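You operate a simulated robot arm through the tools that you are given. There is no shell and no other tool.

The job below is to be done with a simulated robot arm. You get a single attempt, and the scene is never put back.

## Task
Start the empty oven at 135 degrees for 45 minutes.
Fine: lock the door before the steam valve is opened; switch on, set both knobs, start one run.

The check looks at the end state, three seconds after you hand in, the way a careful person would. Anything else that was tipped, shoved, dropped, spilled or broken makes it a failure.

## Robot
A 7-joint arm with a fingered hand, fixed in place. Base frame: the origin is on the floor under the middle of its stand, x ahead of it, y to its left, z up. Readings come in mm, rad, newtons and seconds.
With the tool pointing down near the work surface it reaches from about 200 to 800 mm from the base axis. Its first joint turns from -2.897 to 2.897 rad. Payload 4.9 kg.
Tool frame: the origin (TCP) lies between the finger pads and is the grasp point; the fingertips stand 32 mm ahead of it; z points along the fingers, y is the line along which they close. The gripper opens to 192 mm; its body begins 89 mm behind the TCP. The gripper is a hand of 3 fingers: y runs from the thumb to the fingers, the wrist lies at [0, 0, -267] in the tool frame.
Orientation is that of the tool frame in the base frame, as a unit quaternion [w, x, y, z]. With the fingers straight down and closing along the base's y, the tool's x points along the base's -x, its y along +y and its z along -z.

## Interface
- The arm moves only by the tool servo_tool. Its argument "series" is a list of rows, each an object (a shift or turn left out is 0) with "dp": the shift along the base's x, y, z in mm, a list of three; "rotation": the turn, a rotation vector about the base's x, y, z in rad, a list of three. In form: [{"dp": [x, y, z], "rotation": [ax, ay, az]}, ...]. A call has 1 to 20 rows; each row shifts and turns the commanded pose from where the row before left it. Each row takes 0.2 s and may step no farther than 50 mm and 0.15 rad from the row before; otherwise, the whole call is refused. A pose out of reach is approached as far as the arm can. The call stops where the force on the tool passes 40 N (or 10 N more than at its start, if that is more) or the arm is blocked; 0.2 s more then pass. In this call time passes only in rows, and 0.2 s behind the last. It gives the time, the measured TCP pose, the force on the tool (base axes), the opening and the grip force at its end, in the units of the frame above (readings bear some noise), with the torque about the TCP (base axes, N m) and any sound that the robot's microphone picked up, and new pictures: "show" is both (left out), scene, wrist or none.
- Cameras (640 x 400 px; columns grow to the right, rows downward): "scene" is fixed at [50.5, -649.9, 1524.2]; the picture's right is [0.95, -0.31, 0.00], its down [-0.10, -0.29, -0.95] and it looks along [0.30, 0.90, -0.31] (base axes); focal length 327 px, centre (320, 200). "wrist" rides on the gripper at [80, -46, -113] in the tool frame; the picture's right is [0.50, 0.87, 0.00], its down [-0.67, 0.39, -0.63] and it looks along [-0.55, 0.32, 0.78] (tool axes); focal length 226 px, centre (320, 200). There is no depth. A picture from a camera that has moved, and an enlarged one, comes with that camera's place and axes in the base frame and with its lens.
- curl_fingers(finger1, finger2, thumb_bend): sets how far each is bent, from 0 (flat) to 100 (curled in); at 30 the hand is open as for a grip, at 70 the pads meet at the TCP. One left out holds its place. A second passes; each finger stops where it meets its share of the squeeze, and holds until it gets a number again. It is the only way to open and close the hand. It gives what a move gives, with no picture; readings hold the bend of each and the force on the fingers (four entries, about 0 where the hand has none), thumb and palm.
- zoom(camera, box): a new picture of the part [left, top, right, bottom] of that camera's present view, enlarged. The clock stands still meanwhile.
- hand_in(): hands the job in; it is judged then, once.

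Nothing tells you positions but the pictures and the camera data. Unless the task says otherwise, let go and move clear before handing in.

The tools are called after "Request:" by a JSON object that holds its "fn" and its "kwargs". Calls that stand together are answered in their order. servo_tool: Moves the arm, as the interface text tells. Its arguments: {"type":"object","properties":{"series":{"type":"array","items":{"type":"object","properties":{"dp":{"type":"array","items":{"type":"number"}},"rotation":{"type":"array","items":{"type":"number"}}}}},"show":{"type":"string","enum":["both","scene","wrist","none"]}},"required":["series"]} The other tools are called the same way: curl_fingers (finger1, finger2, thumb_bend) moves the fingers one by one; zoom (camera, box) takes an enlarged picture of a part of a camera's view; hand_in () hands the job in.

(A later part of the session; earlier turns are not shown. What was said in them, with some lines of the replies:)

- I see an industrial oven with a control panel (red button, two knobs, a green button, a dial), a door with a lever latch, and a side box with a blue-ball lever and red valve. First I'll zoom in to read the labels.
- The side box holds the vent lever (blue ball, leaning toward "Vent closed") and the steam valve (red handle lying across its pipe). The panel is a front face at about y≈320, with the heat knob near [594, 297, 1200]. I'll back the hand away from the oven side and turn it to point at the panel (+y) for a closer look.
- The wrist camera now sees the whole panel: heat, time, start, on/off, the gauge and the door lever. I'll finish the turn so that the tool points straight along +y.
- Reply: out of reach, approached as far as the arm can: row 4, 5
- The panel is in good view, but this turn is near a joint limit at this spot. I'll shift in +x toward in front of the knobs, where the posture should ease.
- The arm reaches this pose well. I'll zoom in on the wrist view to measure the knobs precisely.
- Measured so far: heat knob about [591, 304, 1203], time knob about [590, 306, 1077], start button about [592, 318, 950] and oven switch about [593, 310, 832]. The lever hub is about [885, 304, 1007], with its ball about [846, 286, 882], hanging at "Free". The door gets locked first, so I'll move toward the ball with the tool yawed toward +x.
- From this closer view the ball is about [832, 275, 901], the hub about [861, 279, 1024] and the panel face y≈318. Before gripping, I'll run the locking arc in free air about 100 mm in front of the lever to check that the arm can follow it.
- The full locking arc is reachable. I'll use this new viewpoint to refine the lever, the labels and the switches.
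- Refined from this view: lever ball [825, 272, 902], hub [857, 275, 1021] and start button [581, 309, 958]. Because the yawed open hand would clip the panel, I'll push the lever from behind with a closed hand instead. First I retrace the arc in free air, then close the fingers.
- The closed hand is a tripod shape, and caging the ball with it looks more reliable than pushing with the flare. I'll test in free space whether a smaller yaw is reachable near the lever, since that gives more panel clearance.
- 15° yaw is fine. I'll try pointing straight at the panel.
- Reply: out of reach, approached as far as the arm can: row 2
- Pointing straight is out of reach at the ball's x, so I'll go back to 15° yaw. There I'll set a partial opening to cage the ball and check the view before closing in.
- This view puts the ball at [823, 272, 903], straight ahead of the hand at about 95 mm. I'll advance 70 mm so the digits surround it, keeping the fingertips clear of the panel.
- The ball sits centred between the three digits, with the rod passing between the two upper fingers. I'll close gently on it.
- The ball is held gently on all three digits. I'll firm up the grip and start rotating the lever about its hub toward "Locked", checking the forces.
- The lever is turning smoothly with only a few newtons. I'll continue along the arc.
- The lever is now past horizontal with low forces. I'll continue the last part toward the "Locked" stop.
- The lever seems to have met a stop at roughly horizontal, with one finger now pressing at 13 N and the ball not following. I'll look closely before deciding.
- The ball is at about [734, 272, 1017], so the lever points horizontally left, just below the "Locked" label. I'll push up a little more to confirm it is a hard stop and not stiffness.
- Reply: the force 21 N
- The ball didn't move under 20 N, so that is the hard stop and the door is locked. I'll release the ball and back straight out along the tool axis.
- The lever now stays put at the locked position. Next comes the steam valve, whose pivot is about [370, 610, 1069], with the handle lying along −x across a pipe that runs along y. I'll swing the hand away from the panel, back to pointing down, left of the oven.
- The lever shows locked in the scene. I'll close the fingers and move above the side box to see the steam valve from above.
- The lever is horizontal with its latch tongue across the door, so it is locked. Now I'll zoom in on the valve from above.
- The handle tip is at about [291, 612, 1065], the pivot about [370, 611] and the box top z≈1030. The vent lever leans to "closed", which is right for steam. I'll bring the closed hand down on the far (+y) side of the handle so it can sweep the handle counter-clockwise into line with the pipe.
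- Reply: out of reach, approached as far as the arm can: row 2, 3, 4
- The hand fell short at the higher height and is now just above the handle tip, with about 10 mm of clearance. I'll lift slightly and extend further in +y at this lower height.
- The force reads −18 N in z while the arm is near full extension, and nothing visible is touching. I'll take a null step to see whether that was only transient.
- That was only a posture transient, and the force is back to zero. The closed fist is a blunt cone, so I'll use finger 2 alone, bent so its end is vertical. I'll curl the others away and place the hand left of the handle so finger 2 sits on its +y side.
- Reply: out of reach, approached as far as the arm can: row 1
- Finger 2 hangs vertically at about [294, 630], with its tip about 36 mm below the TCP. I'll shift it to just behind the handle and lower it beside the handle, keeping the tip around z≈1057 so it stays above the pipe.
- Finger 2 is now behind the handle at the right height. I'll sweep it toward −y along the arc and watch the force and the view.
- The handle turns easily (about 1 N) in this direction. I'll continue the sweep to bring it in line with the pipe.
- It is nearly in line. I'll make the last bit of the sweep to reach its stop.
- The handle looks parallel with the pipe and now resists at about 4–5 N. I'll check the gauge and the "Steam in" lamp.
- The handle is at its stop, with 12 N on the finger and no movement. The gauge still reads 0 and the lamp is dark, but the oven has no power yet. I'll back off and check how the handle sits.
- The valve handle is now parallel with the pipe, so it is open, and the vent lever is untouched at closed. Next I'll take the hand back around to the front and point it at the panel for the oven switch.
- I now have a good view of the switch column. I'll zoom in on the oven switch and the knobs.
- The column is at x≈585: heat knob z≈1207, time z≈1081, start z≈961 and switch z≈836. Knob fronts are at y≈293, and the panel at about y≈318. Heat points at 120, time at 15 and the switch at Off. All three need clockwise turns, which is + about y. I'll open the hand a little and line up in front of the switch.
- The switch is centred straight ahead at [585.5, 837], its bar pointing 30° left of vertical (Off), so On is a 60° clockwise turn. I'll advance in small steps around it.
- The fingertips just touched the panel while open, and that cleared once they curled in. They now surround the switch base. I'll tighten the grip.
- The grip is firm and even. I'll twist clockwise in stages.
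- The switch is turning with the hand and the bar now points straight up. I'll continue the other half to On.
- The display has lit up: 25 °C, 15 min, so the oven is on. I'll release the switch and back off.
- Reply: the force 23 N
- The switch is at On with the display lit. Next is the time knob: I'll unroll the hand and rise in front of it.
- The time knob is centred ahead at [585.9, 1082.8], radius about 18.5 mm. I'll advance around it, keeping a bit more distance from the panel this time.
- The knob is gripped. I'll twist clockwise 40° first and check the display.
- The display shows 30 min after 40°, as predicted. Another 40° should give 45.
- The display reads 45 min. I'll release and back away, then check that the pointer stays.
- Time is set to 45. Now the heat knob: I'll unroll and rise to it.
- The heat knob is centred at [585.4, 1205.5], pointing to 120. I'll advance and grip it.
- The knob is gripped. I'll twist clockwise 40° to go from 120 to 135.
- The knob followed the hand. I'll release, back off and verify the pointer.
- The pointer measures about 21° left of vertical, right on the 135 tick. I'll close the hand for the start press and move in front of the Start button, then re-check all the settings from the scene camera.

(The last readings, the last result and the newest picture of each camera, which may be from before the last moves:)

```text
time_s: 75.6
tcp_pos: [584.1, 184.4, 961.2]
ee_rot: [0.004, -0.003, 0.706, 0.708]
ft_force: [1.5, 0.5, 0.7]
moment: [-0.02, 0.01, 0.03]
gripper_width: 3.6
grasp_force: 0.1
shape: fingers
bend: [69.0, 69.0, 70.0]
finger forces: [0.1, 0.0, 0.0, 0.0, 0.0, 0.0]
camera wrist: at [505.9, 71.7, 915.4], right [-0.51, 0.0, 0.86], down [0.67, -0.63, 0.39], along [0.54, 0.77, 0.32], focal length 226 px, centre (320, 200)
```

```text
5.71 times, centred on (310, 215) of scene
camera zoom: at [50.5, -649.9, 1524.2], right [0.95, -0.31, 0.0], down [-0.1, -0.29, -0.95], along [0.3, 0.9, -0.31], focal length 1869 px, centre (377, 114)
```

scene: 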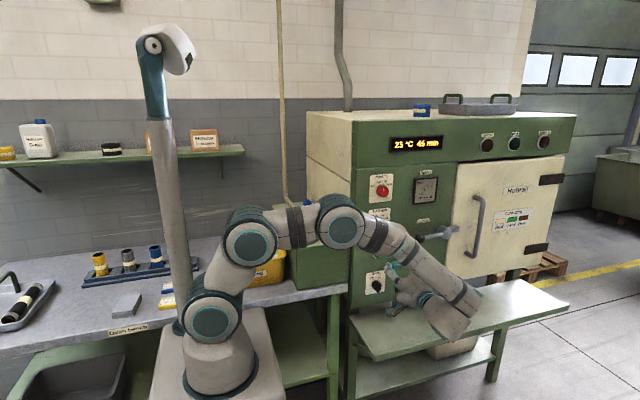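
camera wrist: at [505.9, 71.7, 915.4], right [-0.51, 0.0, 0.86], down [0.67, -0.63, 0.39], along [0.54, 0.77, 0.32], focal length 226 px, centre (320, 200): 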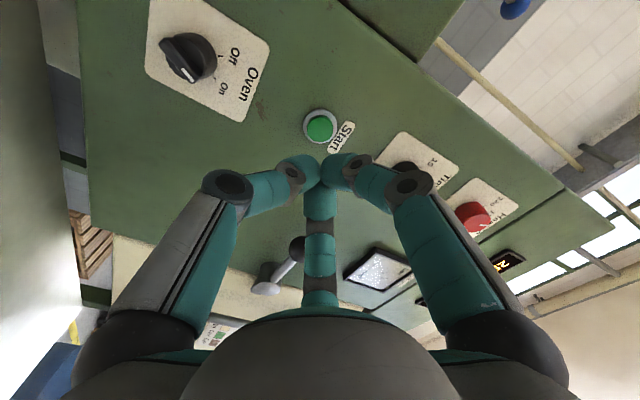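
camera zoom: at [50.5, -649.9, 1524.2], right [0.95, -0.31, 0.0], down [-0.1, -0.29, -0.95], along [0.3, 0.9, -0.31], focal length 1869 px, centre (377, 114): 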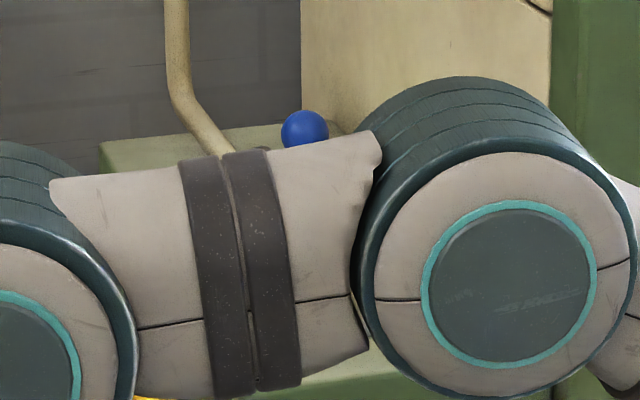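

Request:
{"fn": "zoom", "kwargs": {"camera": "scene", "box": [364, 170, 404, 206]}}

Request:
{"fn": "zoom", "kwargs": {"camera": "wrist", "box": [130, 0, 290, 130]}}

```text
11.11 times, centred on (384, 188) of scene
camera zoom: at [50.5, -649.9, 1524.2], right [0.95, -0.31, 0.0], down [-0.1, -0.29, -0.95], along [0.3, 0.9, -0.31], focal length 3634 px, centre (-391, 333)
```

zoom: 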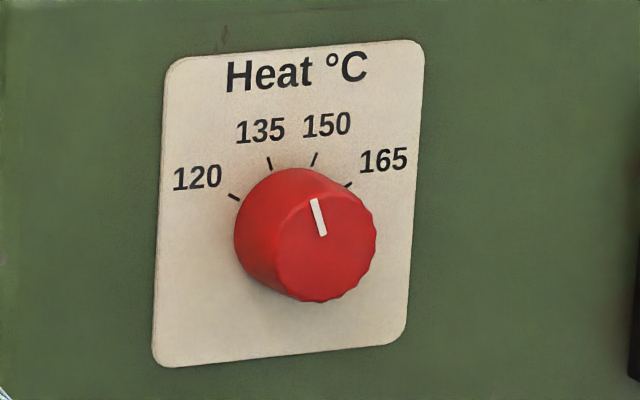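

```text
3.08 times, centred on (210, 65) of wrist
camera zoom: at [505.9, 71.7, 915.4], right [-0.51, 0.0, 0.86], down [0.67, -0.63, 0.39], along [0.54, 0.77, 0.32], focal length 696 px, centre (658, 615)
```

zoom: 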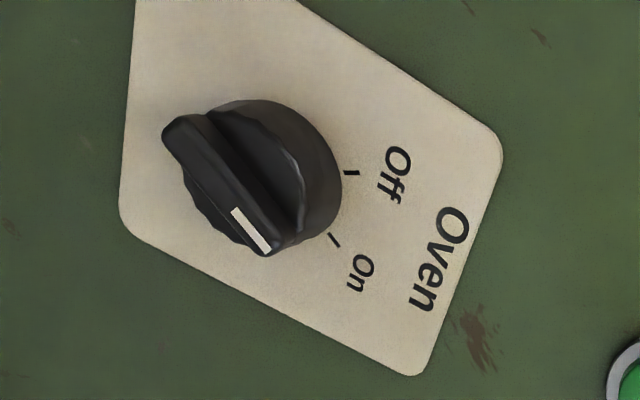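

Heat points exactly at the 135 tick, the switch is at On and the time reads 45. Now I'll approach the Start button at [585.7, 307, 963].

Request:
{"fn": "servo_tool", "kwargs": {"series": [{"dp": [1, 24, 1]}, {"dp": [0, 24, 1]}, {"dp": [0, 22, 0]}], "show": "wrist"}}

Request:
{"fn": "zoom", "kwargs": {"camera": "wrist", "box": [240, 100, 400, 220]}}

```text
time_s: 76.4
tcp_pos: [586.1, 254.8, 962.6]
ee_rot: [0.003, -0.003, 0.706, 0.708]
ft_force: [-0.3, -0.2, -0.9]
moment: [-0.01, 0.01, -0.01]
gripper_width: 3.5
grasp_force: 0.0
shape: fingers
bend: [69.0, 69.0, 70.0]
finger forces: [0.1, 0.0, 0.1, 0.0, 0.0, 0.0]
camera wrist: at [506.5, 141.3, 917.5], right [-0.51, 0.0, 0.86], down [0.67, -0.63, 0.39], along [0.54, 0.77, 0.32], focal length 226 px, centre (320, 200)
```

wrist: 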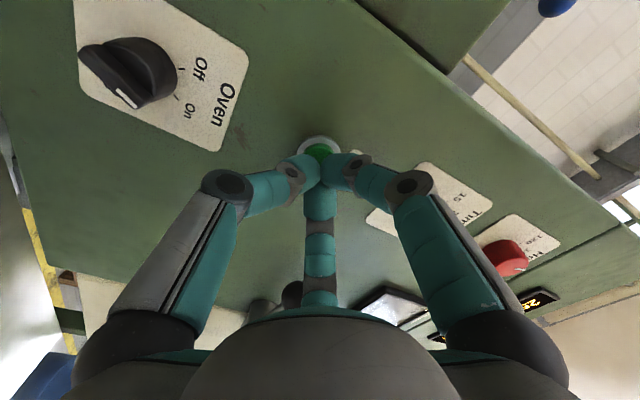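

```text
3.33 times, centred on (320, 160) of wrist
camera zoom: at [506.5, 141.3, 917.5], right [-0.51, 0.0, 0.86], down [0.67, -0.63, 0.39], along [0.54, 0.77, 0.32], focal length 754 px, centre (320, 333)
```

zoom: 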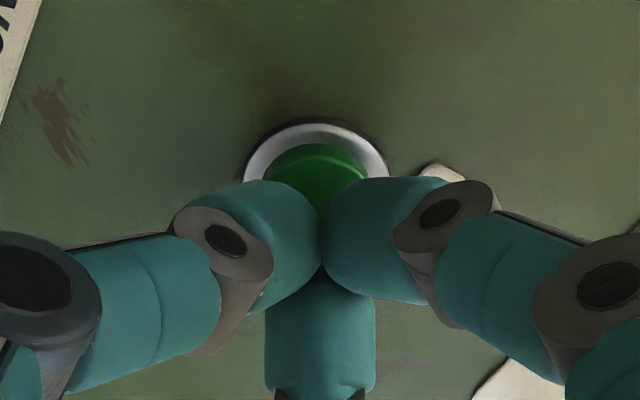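

The fingertips are centred over the green button. I'll close in with small steps.

Request:
{"fn": "servo_tool", "kwargs": {"series": [{"dp": [0, 3, 0.3]}, {"dp": [0, 3, 0]}], "show": "none"}}

```text
time_s: 77.0
tcp_pos: [585.6, 260.5, 962.5]
ee_rot: [0.003, -0.002, 0.706, 0.708]
ft_force: [0.3, -0.2, -0.3]
moment: [-0.02, 0.0, 0.0]
gripper_width: 3.4
grasp_force: 0.0
shape: fingers
bend: [69.0, 69.0, 70.0]
finger forces: [0.1, 0.0, 0.1, 0.0, 0.0, 0.0]
```

No contact yet, so I'll continue.

Request:
{"fn": "servo_tool", "kwargs": {"series": [{"dp": [0, 2.5, 0]}, {"dp": [0, 2.5, 0]}], "show": "none"}}

Request:
{"fn": "zoom", "kwargs": {"camera": "scene", "box": [380, 120, 560, 240]}}

```text
time_s: 77.6
tcp_pos: [585.1, 265.7, 961.8]
ee_rot: [0.002, -0.001, 0.706, 0.708]
ft_force: [-1.0, -0.6, 1.0]
moment: [0.01, 0.0, 0.02]
gripper_width: 3.3
grasp_force: 0.1
shape: fingers
bend: [69.0, 69.0, 70.0]
finger forces: [0.1, 0.0, 0.0, 0.0, 0.0, 0.1]
```

```text
3.33 times, centred on (470, 180) of scene
camera zoom: at [50.5, -649.9, 1524.2], right [0.95, -0.31, 0.0], down [-0.1, -0.29, -0.95], along [0.3, 0.9, -0.31], focal length 1090 px, centre (-180, 267)
```

zoom: 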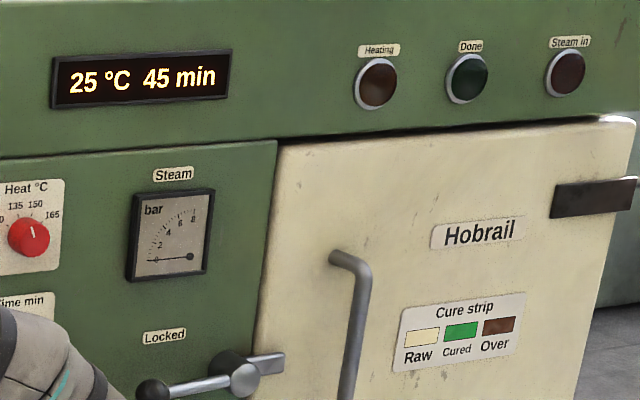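

Request:
{"fn": "servo_tool", "kwargs": {"series": [{"dp": [0, 2, 0.5]}, {"dp": [0, 2, 0]}], "show": "none"}}

Request:
{"fn": "zoom", "kwargs": {"camera": "wrist", "box": [240, 100, 400, 220]}}

```text
time_s: 78.2
tcp_pos: [585.5, 268.9, 962.5]
ee_rot: [0.002, -0.002, 0.707, 0.708]
ft_force: [0.5, -3.8, 0.6]
moment: [-0.04, -0.02, 0.01]
gripper_width: 3.5
grasp_force: 1.6
shape: fingers
bend: [70.0, 70.0, 70.0]
finger forces: [1.9, 1.6, 0.0, 0.0, 0.1, 0.1]
heard: click
```

```text
3.33 times, centred on (320, 160) of wrist
camera zoom: at [506.8, 155.2, 916.9], right [-0.51, 0.0, 0.86], down [0.67, -0.63, 0.39], along [0.55, 0.77, 0.32], focal length 754 px, centre (320, 333)
```

zoom: 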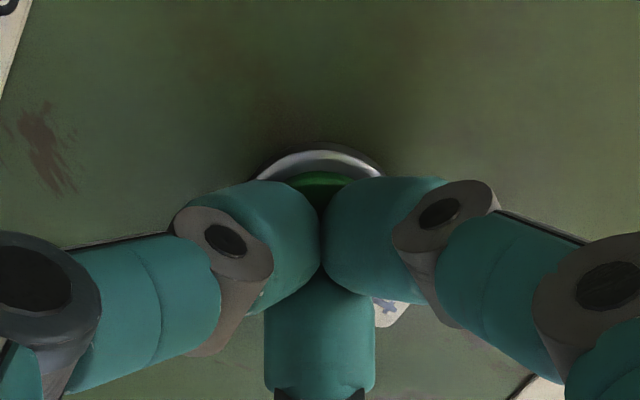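

I heard a click. I'll check whether the run has started before doing anything else.

Request:
{"fn": "zoom", "kwargs": {"camera": "scene", "box": [380, 120, 560, 240]}}

```text
3.33 times, centred on (470, 180) of scene
camera zoom: at [50.5, -649.9, 1524.2], right [0.95, -0.31, 0.0], down [-0.1, -0.29, -0.95], along [0.3, 0.9, -0.31], focal length 1090 px, centre (-180, 267)
```

zoom: 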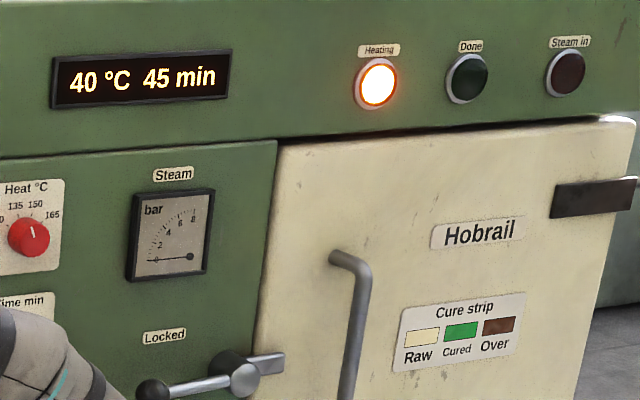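

The run has started: the Heating lamp is lit and the temperature is rising. I'll back the hand straight off the button.

Request:
{"fn": "servo_tool", "kwargs": {"series": [{"dp": [0, -10, 0]}, {"dp": [0, -30, 0]}, {"dp": [0, -40, 0]}, {"dp": [0, -40, 0]}], "show": "both"}}

Request:
{"fn": "zoom", "kwargs": {"camera": "scene", "box": [380, 120, 560, 240]}}

```text
time_s: 79.2
tcp_pos: [586.7, 146.4, 959.8]
ee_rot: [0.002, -0.002, 0.706, 0.708]
ft_force: [-0.1, -0.2, -0.7]
moment: [0.01, -0.02, -0.02]
gripper_width: 3.5
grasp_force: 0.1
shape: fingers
bend: [70.0, 70.0, 70.0]
finger forces: [0.0, 0.0, 0.0, 0.0, 0.0, 0.0]
camera wrist: at [507.8, 33.8, 914.3], right [-0.5, 0.0, 0.86], down [0.67, -0.63, 0.39], along [0.55, 0.77, 0.32], focal length 226 px, centre (320, 200)
```

scene: 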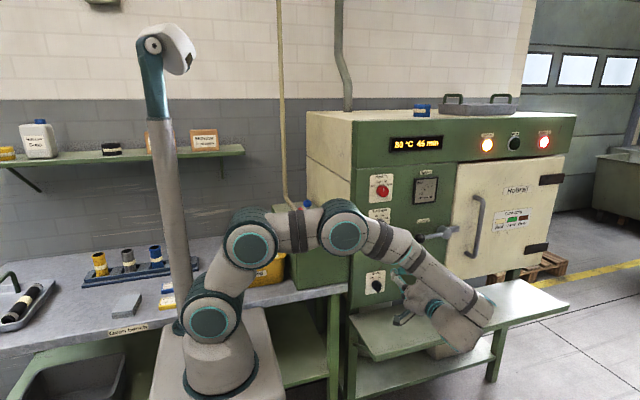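
wrist: 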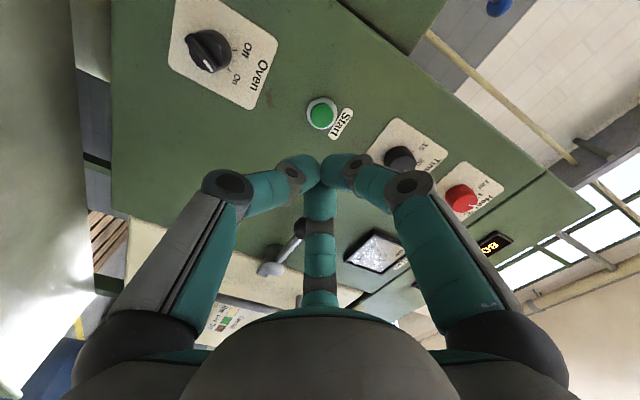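

```text
3.33 times, centred on (470, 180) of scene
camera zoom: at [50.5, -649.9, 1524.2], right [0.95, -0.31, 0.0], down [-0.1, -0.29, -0.95], along [0.3, 0.9, -0.31], focal length 1090 px, centre (-180, 267)
```

zoom: 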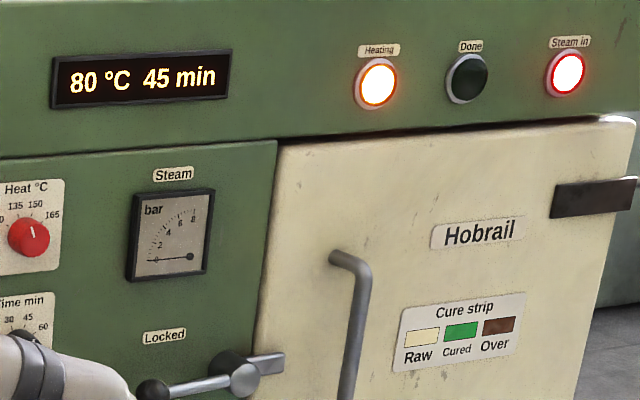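

The run is on: Heating and "Steam in" are lit, and the display reads 80 °C and 45 min. I'll move the arm clear and take one last look at everything.

Request:
{"fn": "servo_tool", "kwargs": {"series": [{"dp": [-15, -30, 30]}, {"dp": [-15, -30, 30]}, {"dp": [-15, -20, 30]}], "show": "both"}}

Request:
{"fn": "zoom", "kwargs": {"camera": "scene", "box": [350, 110, 560, 300]}}

Request:
{"fn": "zoom", "kwargs": {"camera": "scene", "box": [260, 180, 360, 250]}}

Request:
{"fn": "zoom", "kwargs": {"camera": "wrist", "box": [180, 20, 520, 240]}}

```text
time_s: 80.0
tcp_pos: [540.8, 69.2, 1051.3]
ee_rot: [0.002, -0.002, 0.707, 0.708]
ft_force: [0.2, 0.0, -0.2]
moment: [0.01, 0.02, -0.01]
gripper_width: 3.1
grasp_force: 0.2
shape: fingers
bend: [70.0, 70.0, 70.0]
finger forces: [0.0, 0.1, 0.0, 0.0, 0.0, 0.0]
camera wrist: at [462.6, -45.0, 1007.0], right [-0.5, 0.0, 0.86], down [0.67, -0.63, 0.39], along [0.55, 0.77, 0.32], focal length 226 px, centre (320, 200)
```

scene: 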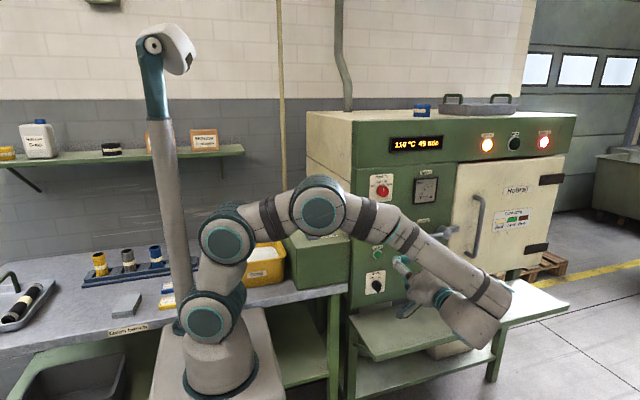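
wrist: 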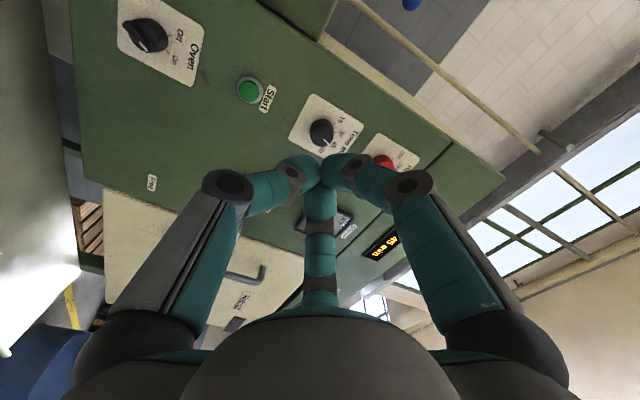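

```text
2.11 times, centred on (455, 205) of scene
camera zoom: at [50.5, -649.9, 1524.2], right [0.95, -0.31, 0.0], down [-0.1, -0.29, -0.95], along [0.3, 0.9, -0.31], focal length 689 px, centre (36, 190)
```

zoom: 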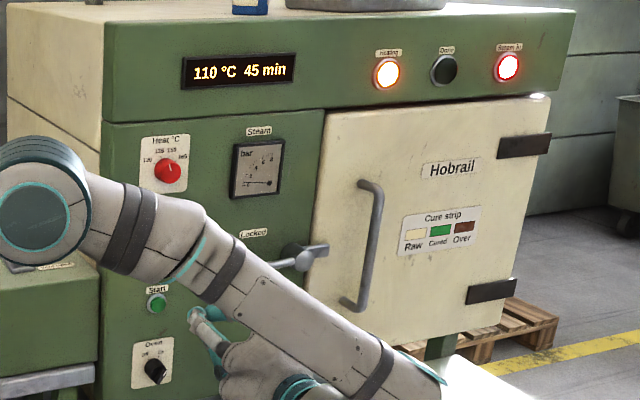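

```text
5.71 times, centred on (310, 215) of scene
camera zoom: at [50.5, -649.9, 1524.2], right [0.95, -0.31, 0.0], down [-0.1, -0.29, -0.95], along [0.3, 0.9, -0.31], focal length 1869 px, centre (377, 114)
```

zoom: 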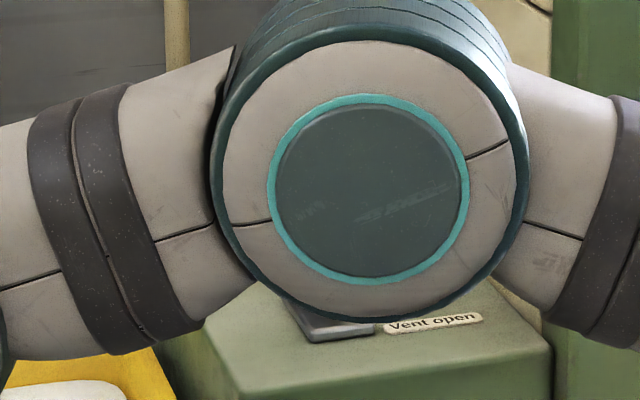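

```text
1.82 times, centred on (350, 130) of wrist
camera zoom: at [462.6, -45.0, 1007.0], right [-0.5, 0.0, 0.86], down [0.67, -0.63, 0.39], along [0.55, 0.77, 0.32], focal length 411 px, centre (266, 327)
```

zoom: 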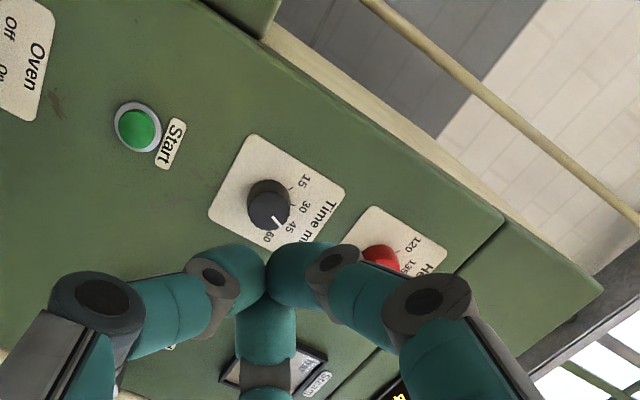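

Everything looks right so far. I'll wait a moment to confirm that the temperature settles at 135 and check the steam gauge.

Request:
{"fn": "servo_tool", "kwargs": {"series": [{"dp": [-10, -10, 10]}, {"dp": [-10, -10, 10]}, {"dp": [0, 0, 0]}, {"dp": [0, 0, 0]}], "show": "none"}}

Request:
{"fn": "zoom", "kwargs": {"camera": "scene", "box": [380, 120, 560, 240]}}

```text
time_s: 81.0
tcp_pos: [521.8, 48.1, 1071.6]
ee_rot: [0.002, -0.002, 0.706, 0.708]
ft_force: [-0.1, 0.4, 0.1]
moment: [-0.02, -0.01, 0.03]
gripper_width: 3.7
grasp_force: 0.1
shape: fingers
bend: [70.0, 70.0, 70.0]
finger forces: [0.0, 0.0, 0.1, 0.1, 0.0, 0.1]
```

```text
3.33 times, centred on (470, 180) of scene
camera zoom: at [50.5, -649.9, 1524.2], right [0.95, -0.31, 0.0], down [-0.1, -0.29, -0.95], along [0.3, 0.9, -0.31], focal length 1090 px, centre (-180, 267)
```

zoom: 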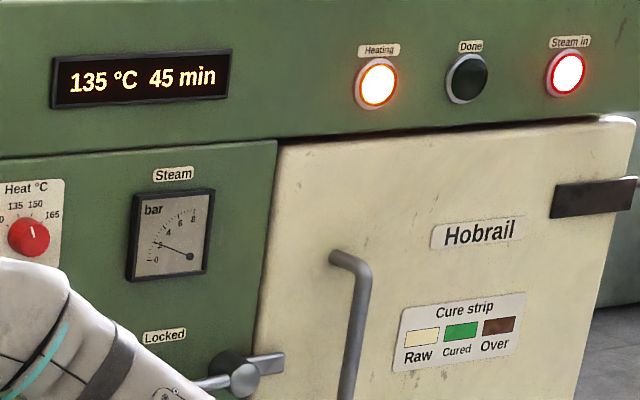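

The oven shows 135 °C and 45 min, the Heating and "Steam in" lamps are on, and steam pressure is rising. The door is locked and the arm is clear, so I'm handing in.

Request:
{"fn": "hand_in", "kwargs": {}}

```text
The job is handed in.
```

The oven is running at 135 °C for 45 minutes, from a single press of Start, and the job is handed in.

- **Door:** I locked it first. The lever reached a hard stop by the "Locked" label, with its latch across the door.
- **Steam:** I then opened the valve. Its handle now lies in line with the pipe. The vent lever was already at "closed" and I didn't touch it.
- **Settings:** The oven switch is at On, with the heat knob at 135 and the time knob at 45.
- **At hand-in:** The display read 135 °C and 45 min. The "Heating" and "Steam in" lamps were lit, and the steam gauge had started to rise from 0.

While I worked the oven switch, the fingertips pressed the panel twice at about 20 N; I saw no mark or damage. Nothing else was knocked or moved, and the arm was clear of the oven when I handed in.
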